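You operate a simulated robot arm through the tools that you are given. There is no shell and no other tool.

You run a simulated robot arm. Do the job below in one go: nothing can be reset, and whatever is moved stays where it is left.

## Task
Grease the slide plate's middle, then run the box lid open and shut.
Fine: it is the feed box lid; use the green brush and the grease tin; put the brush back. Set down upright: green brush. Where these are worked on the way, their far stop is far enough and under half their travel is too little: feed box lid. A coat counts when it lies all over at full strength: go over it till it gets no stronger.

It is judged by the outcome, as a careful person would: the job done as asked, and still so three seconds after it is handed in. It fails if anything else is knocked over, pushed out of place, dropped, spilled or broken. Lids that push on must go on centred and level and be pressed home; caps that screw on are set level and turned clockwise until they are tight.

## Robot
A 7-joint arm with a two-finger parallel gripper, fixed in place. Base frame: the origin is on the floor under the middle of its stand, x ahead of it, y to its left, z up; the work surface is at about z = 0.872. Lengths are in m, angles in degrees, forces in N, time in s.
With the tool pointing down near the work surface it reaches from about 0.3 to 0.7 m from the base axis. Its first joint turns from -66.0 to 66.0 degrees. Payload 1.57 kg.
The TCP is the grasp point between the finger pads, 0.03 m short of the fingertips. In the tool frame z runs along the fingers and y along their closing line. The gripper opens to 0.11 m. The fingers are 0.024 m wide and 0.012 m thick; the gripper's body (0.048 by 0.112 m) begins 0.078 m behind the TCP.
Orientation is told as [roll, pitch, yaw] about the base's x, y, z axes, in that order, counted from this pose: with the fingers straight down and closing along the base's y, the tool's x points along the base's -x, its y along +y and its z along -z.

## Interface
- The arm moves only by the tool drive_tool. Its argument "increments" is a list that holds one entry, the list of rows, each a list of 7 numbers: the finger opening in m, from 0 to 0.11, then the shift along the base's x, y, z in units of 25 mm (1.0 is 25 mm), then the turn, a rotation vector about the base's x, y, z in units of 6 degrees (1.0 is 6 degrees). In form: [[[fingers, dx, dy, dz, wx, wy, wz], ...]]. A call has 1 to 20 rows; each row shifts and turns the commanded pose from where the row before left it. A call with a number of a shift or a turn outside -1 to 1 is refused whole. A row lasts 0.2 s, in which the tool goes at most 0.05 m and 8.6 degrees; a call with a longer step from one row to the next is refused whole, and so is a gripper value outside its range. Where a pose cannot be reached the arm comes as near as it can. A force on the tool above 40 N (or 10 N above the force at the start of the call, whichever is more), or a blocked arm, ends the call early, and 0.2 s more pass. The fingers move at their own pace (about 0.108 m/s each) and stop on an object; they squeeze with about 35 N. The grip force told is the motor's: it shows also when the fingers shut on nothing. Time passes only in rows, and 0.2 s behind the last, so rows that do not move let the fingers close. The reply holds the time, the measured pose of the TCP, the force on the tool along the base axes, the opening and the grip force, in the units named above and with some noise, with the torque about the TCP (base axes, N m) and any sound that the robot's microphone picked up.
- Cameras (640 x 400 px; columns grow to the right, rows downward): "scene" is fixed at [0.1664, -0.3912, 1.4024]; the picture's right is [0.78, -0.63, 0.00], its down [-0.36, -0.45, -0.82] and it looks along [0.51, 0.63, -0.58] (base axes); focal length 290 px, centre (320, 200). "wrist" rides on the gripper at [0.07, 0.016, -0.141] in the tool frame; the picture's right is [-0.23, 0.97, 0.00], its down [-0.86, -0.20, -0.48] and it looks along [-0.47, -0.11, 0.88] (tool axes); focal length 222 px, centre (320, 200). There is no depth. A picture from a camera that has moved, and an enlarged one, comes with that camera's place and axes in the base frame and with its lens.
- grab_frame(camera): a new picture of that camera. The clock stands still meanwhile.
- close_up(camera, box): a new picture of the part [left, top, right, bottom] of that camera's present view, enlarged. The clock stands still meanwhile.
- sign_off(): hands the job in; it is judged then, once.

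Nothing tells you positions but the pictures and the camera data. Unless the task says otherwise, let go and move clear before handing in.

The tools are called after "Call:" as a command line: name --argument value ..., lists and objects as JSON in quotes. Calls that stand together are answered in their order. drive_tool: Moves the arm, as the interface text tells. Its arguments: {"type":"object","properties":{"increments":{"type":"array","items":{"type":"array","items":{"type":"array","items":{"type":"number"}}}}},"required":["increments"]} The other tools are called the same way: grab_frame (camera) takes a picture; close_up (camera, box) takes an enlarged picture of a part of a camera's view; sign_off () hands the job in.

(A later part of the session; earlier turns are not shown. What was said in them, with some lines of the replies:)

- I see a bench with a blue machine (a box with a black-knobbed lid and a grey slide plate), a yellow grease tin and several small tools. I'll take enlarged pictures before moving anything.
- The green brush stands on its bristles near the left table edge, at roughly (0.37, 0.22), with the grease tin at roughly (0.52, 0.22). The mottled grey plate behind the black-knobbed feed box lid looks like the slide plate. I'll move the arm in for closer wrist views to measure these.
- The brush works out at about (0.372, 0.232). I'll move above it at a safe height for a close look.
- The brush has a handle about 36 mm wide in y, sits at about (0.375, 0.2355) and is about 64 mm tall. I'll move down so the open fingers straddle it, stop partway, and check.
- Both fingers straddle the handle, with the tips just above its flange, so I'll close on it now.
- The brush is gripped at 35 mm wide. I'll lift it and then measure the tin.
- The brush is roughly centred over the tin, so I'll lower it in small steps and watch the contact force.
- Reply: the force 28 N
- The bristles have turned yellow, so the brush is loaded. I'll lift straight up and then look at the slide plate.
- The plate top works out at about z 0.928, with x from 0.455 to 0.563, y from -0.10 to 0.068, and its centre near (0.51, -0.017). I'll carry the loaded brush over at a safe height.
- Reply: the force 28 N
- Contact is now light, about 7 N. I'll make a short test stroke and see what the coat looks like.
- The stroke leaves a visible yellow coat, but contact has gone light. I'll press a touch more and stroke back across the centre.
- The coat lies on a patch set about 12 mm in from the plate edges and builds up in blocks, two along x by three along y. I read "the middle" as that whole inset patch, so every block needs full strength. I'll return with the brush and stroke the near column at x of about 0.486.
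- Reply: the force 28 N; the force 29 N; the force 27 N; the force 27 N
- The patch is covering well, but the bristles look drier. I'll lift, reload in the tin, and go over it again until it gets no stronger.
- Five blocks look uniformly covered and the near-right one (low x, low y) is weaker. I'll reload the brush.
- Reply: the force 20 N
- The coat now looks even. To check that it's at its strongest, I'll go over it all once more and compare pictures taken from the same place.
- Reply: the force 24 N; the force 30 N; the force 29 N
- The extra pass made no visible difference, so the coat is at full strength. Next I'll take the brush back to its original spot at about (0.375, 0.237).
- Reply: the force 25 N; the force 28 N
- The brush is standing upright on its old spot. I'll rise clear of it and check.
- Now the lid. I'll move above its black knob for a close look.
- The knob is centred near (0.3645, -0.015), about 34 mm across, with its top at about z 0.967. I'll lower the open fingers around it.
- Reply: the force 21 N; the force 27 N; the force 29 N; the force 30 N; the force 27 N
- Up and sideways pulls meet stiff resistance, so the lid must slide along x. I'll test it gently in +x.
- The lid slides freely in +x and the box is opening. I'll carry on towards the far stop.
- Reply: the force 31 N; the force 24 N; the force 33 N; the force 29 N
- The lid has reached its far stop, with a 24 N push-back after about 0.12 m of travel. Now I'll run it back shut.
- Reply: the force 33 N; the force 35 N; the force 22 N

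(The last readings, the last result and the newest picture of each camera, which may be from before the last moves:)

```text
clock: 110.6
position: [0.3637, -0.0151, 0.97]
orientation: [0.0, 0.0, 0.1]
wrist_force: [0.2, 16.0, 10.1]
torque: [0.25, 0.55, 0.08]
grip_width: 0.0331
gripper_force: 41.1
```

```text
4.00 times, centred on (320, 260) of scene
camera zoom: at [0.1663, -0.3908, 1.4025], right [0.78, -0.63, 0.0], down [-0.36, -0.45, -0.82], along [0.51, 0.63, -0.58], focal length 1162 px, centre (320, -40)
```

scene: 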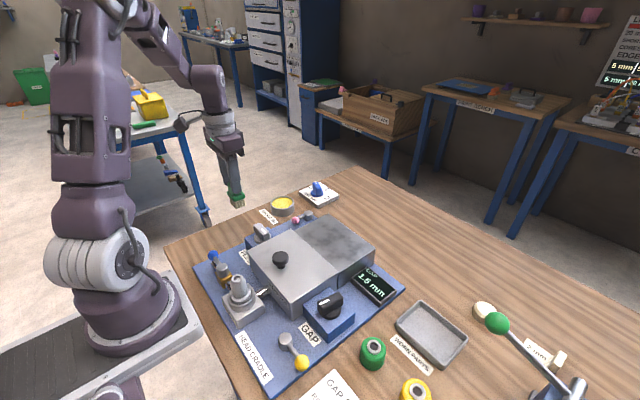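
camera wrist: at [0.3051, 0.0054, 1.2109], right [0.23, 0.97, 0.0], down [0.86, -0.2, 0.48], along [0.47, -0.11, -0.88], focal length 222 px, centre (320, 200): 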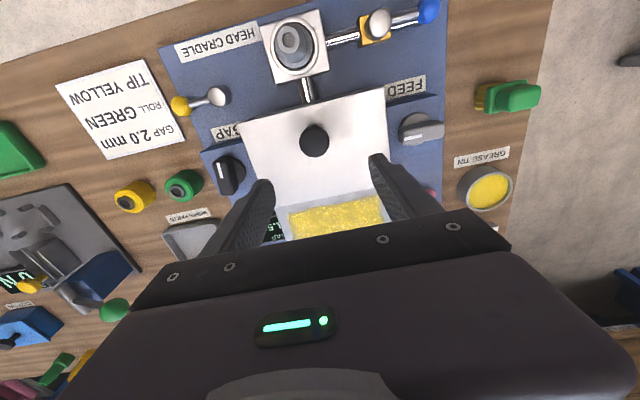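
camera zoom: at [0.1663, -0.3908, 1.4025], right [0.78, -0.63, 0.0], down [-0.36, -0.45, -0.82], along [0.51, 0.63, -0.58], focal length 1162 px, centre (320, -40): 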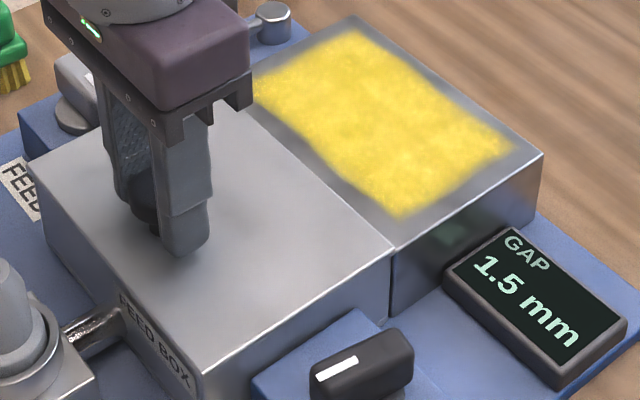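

Call:
drive_tool --increments '[[[0.0, -0.05, 0.01, 0, 0, 0, 0], [0.0, -0.05, 0, 0, 0, 0, 0], [0.0, 0, 0, 0, 0, 0, 0]]]'

```text
clock: 111.4
position: [0.3631, -0.0151, 0.9697]
orientation: [0.1, -0.2, 0.1]
wrist_force: [19.6, 18.3, -9.6]
torque: [0.15, -1.0, 0.02]
grip_width: 0.033
gripper_force: 40.7
```

The lid is home against its closed stop, with a 20 N push-back. I'll relax the push, release the knob and rise clear.

Call:
drive_tool --increments '[[[0.0, 0.012, 0.015, 0.003, 0, 0, 0], [0.0, 0, 0, 0, 0, 0, 0]]]'

Call:
drive_tool --increments '[[[0.045, 0, 0, 0, 0, 0, 0], [0.06, 0, 0, 0, 0, 0, 0], [0.08, 0, 0, 0, 0, 0, 0], [0.08, 0, 0, 0, 0, 0, 0]]]'

Call:
close_up --camera "wrist" --box '[180, 60, 440, 230]'

```text
clock: 112.0
position: [0.3635, -0.0156, 0.9698]
orientation: [0.0, -0.1, -0.1]
wrist_force: [23.8, 6.7, -15.8]
torque: [0.06, -0.26, -0.04]
grip_width: 0.033
gripper_force: 41.5
```

```text
clock: 113.0
position: [0.362, -0.0146, 0.9707]
orientation: [0.0, 0.0, 0.0]
wrist_force: [-0.4, 0.2, 0.0]
torque: [0.0, 0.01, -0.03]
grip_width: 0.08
gripper_force: 0.0
```

```text
2.35 times, centred on (310, 145) of wrist
camera zoom: at [0.2913, 0.0014, 1.1128], right [0.23, 0.97, 0.0], down [0.86, -0.2, 0.48], along [0.47, -0.11, -0.88], focal length 523 px, centre (344, 329)
```

zoom: 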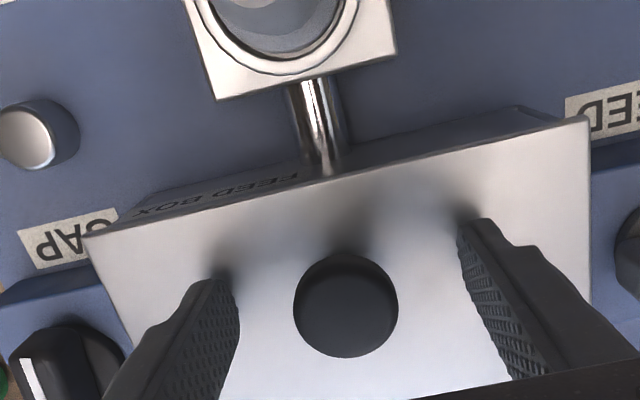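

Call:
drive_tool --increments '[[[0.08, 0, 0, 0.5, 0, 0, 0], [0.08, 0, 0, 1, 0, 0, 0], [0.08, 0, 0, 1, 0, 0, 0], [0.08, 0, 0, 1, 0, 0, 0], [0.08, 0, 0, 1, 0, 0, 0], [0.08, -0.5, 0.5, 1, 0, 0, 0], [0.08, -0.5, 1, 1, 0, 0, 0], [0.08, 0, 1, 1, 0, 0, 0], [0.08, 0, 1, 0.5, 0, 0, 0], [0.08, 0, 0, 0, 0, 0, 0]]]'

Call:
grab_frame --camera "scene"

Call:
close_up --camera "scene" --box '[180, 180, 400, 320]'

Call:
close_up --camera "scene" --box '[305, 210, 391, 272]'

Call:
grab_frame --camera "wrist"

```text
clock: 115.2
position: [0.3349, 0.0752, 1.1706]
orientation: [0.0, 0.0, -0.1]
wrist_force: [-0.7, 0.2, 0.3]
torque: [0.01, 0.02, -0.02]
grip_width: 0.0802
gripper_force: 0.1
```

```text
taken
```

scene: 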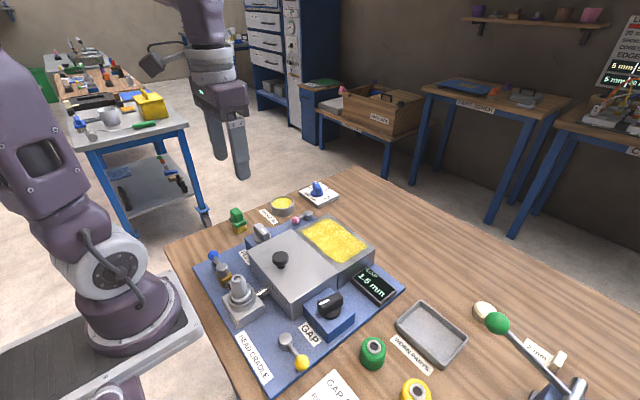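

```text
2.86 times, centred on (290, 250) of scene
camera zoom: at [0.1664, -0.3912, 1.4024], right [0.78, -0.63, 0.0], down [-0.36, -0.45, -0.82], along [0.51, 0.63, -0.58], focal length 830 px, centre (406, 57)
```

zoom: 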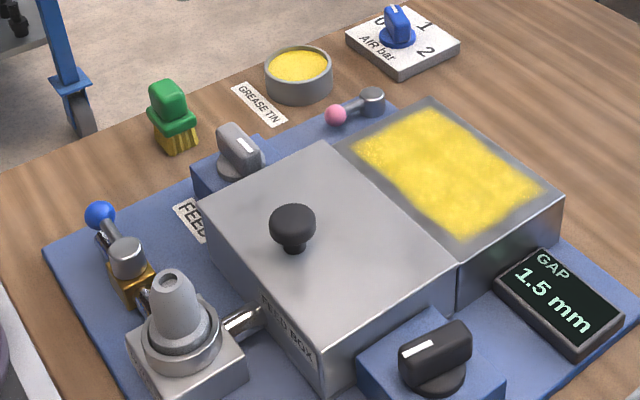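

```text
6.45 times, centred on (348, 241) of scene
camera zoom: at [0.1664, -0.3912, 1.4024], right [0.78, -0.63, 0.0], down [-0.36, -0.45, -0.82], along [0.51, 0.63, -0.58], focal length 1874 px, centre (139, -64)
```

zoom: 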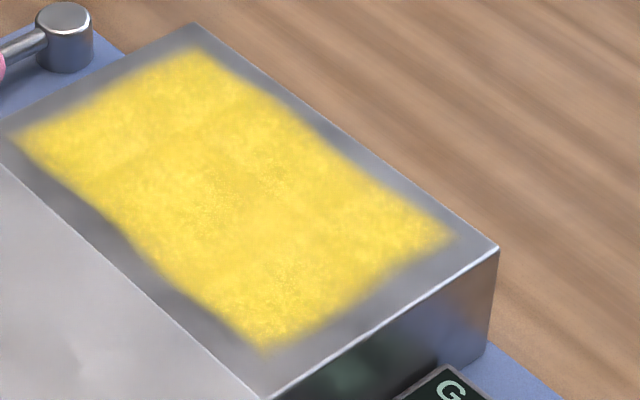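

```text
taken
camera wrist: at [0.2654, 0.0908, 1.3132], right [0.23, 0.97, 0.0], down [0.86, -0.2, 0.48], along [0.47, -0.11, -0.88], focal length 222 px, centre (320, 200)
```

wrist: 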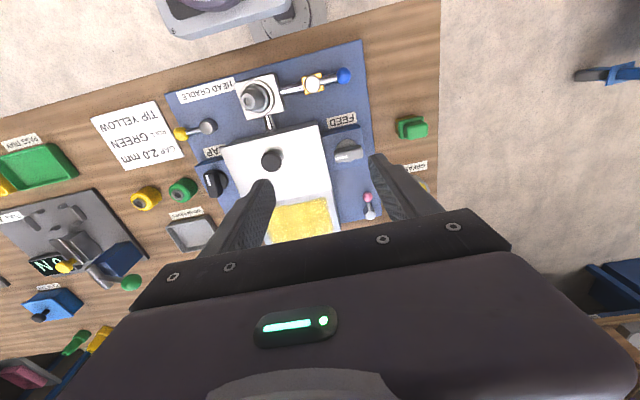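

The coat is even over the patch and unchanged by the lid's run. The lid is fully shut, the brush stands upright on its spot, and nothing else has moved. The gripper is open and clear, so I'm handing in.

Call:
sign_off

```text
The job is handed in.
```

I greased the slide plate's middle, ran the feed box lid to its far stop and back shut, and handed the job in. I have no verdict on it yet.

- **Grease:** The coat looks even across the patch. A last full pass with the loaded brush made no visible difference.
- **"Middle":** I took this to mean the whole greasable patch, which stops about 12 mm short of the plate's edges. If you meant only the centre third, the two ends are greased as well.
- **Lid:** It slid about 0.12 m over the plate to a firm stop, then back until it met its closed stop. The coat looked unchanged afterwards.
- **Brush:** It stands upright where it was picked up. Its bristles still have grease on them.

Nothing else in the pictures had moved, and the gripper is open and clear of the bench.
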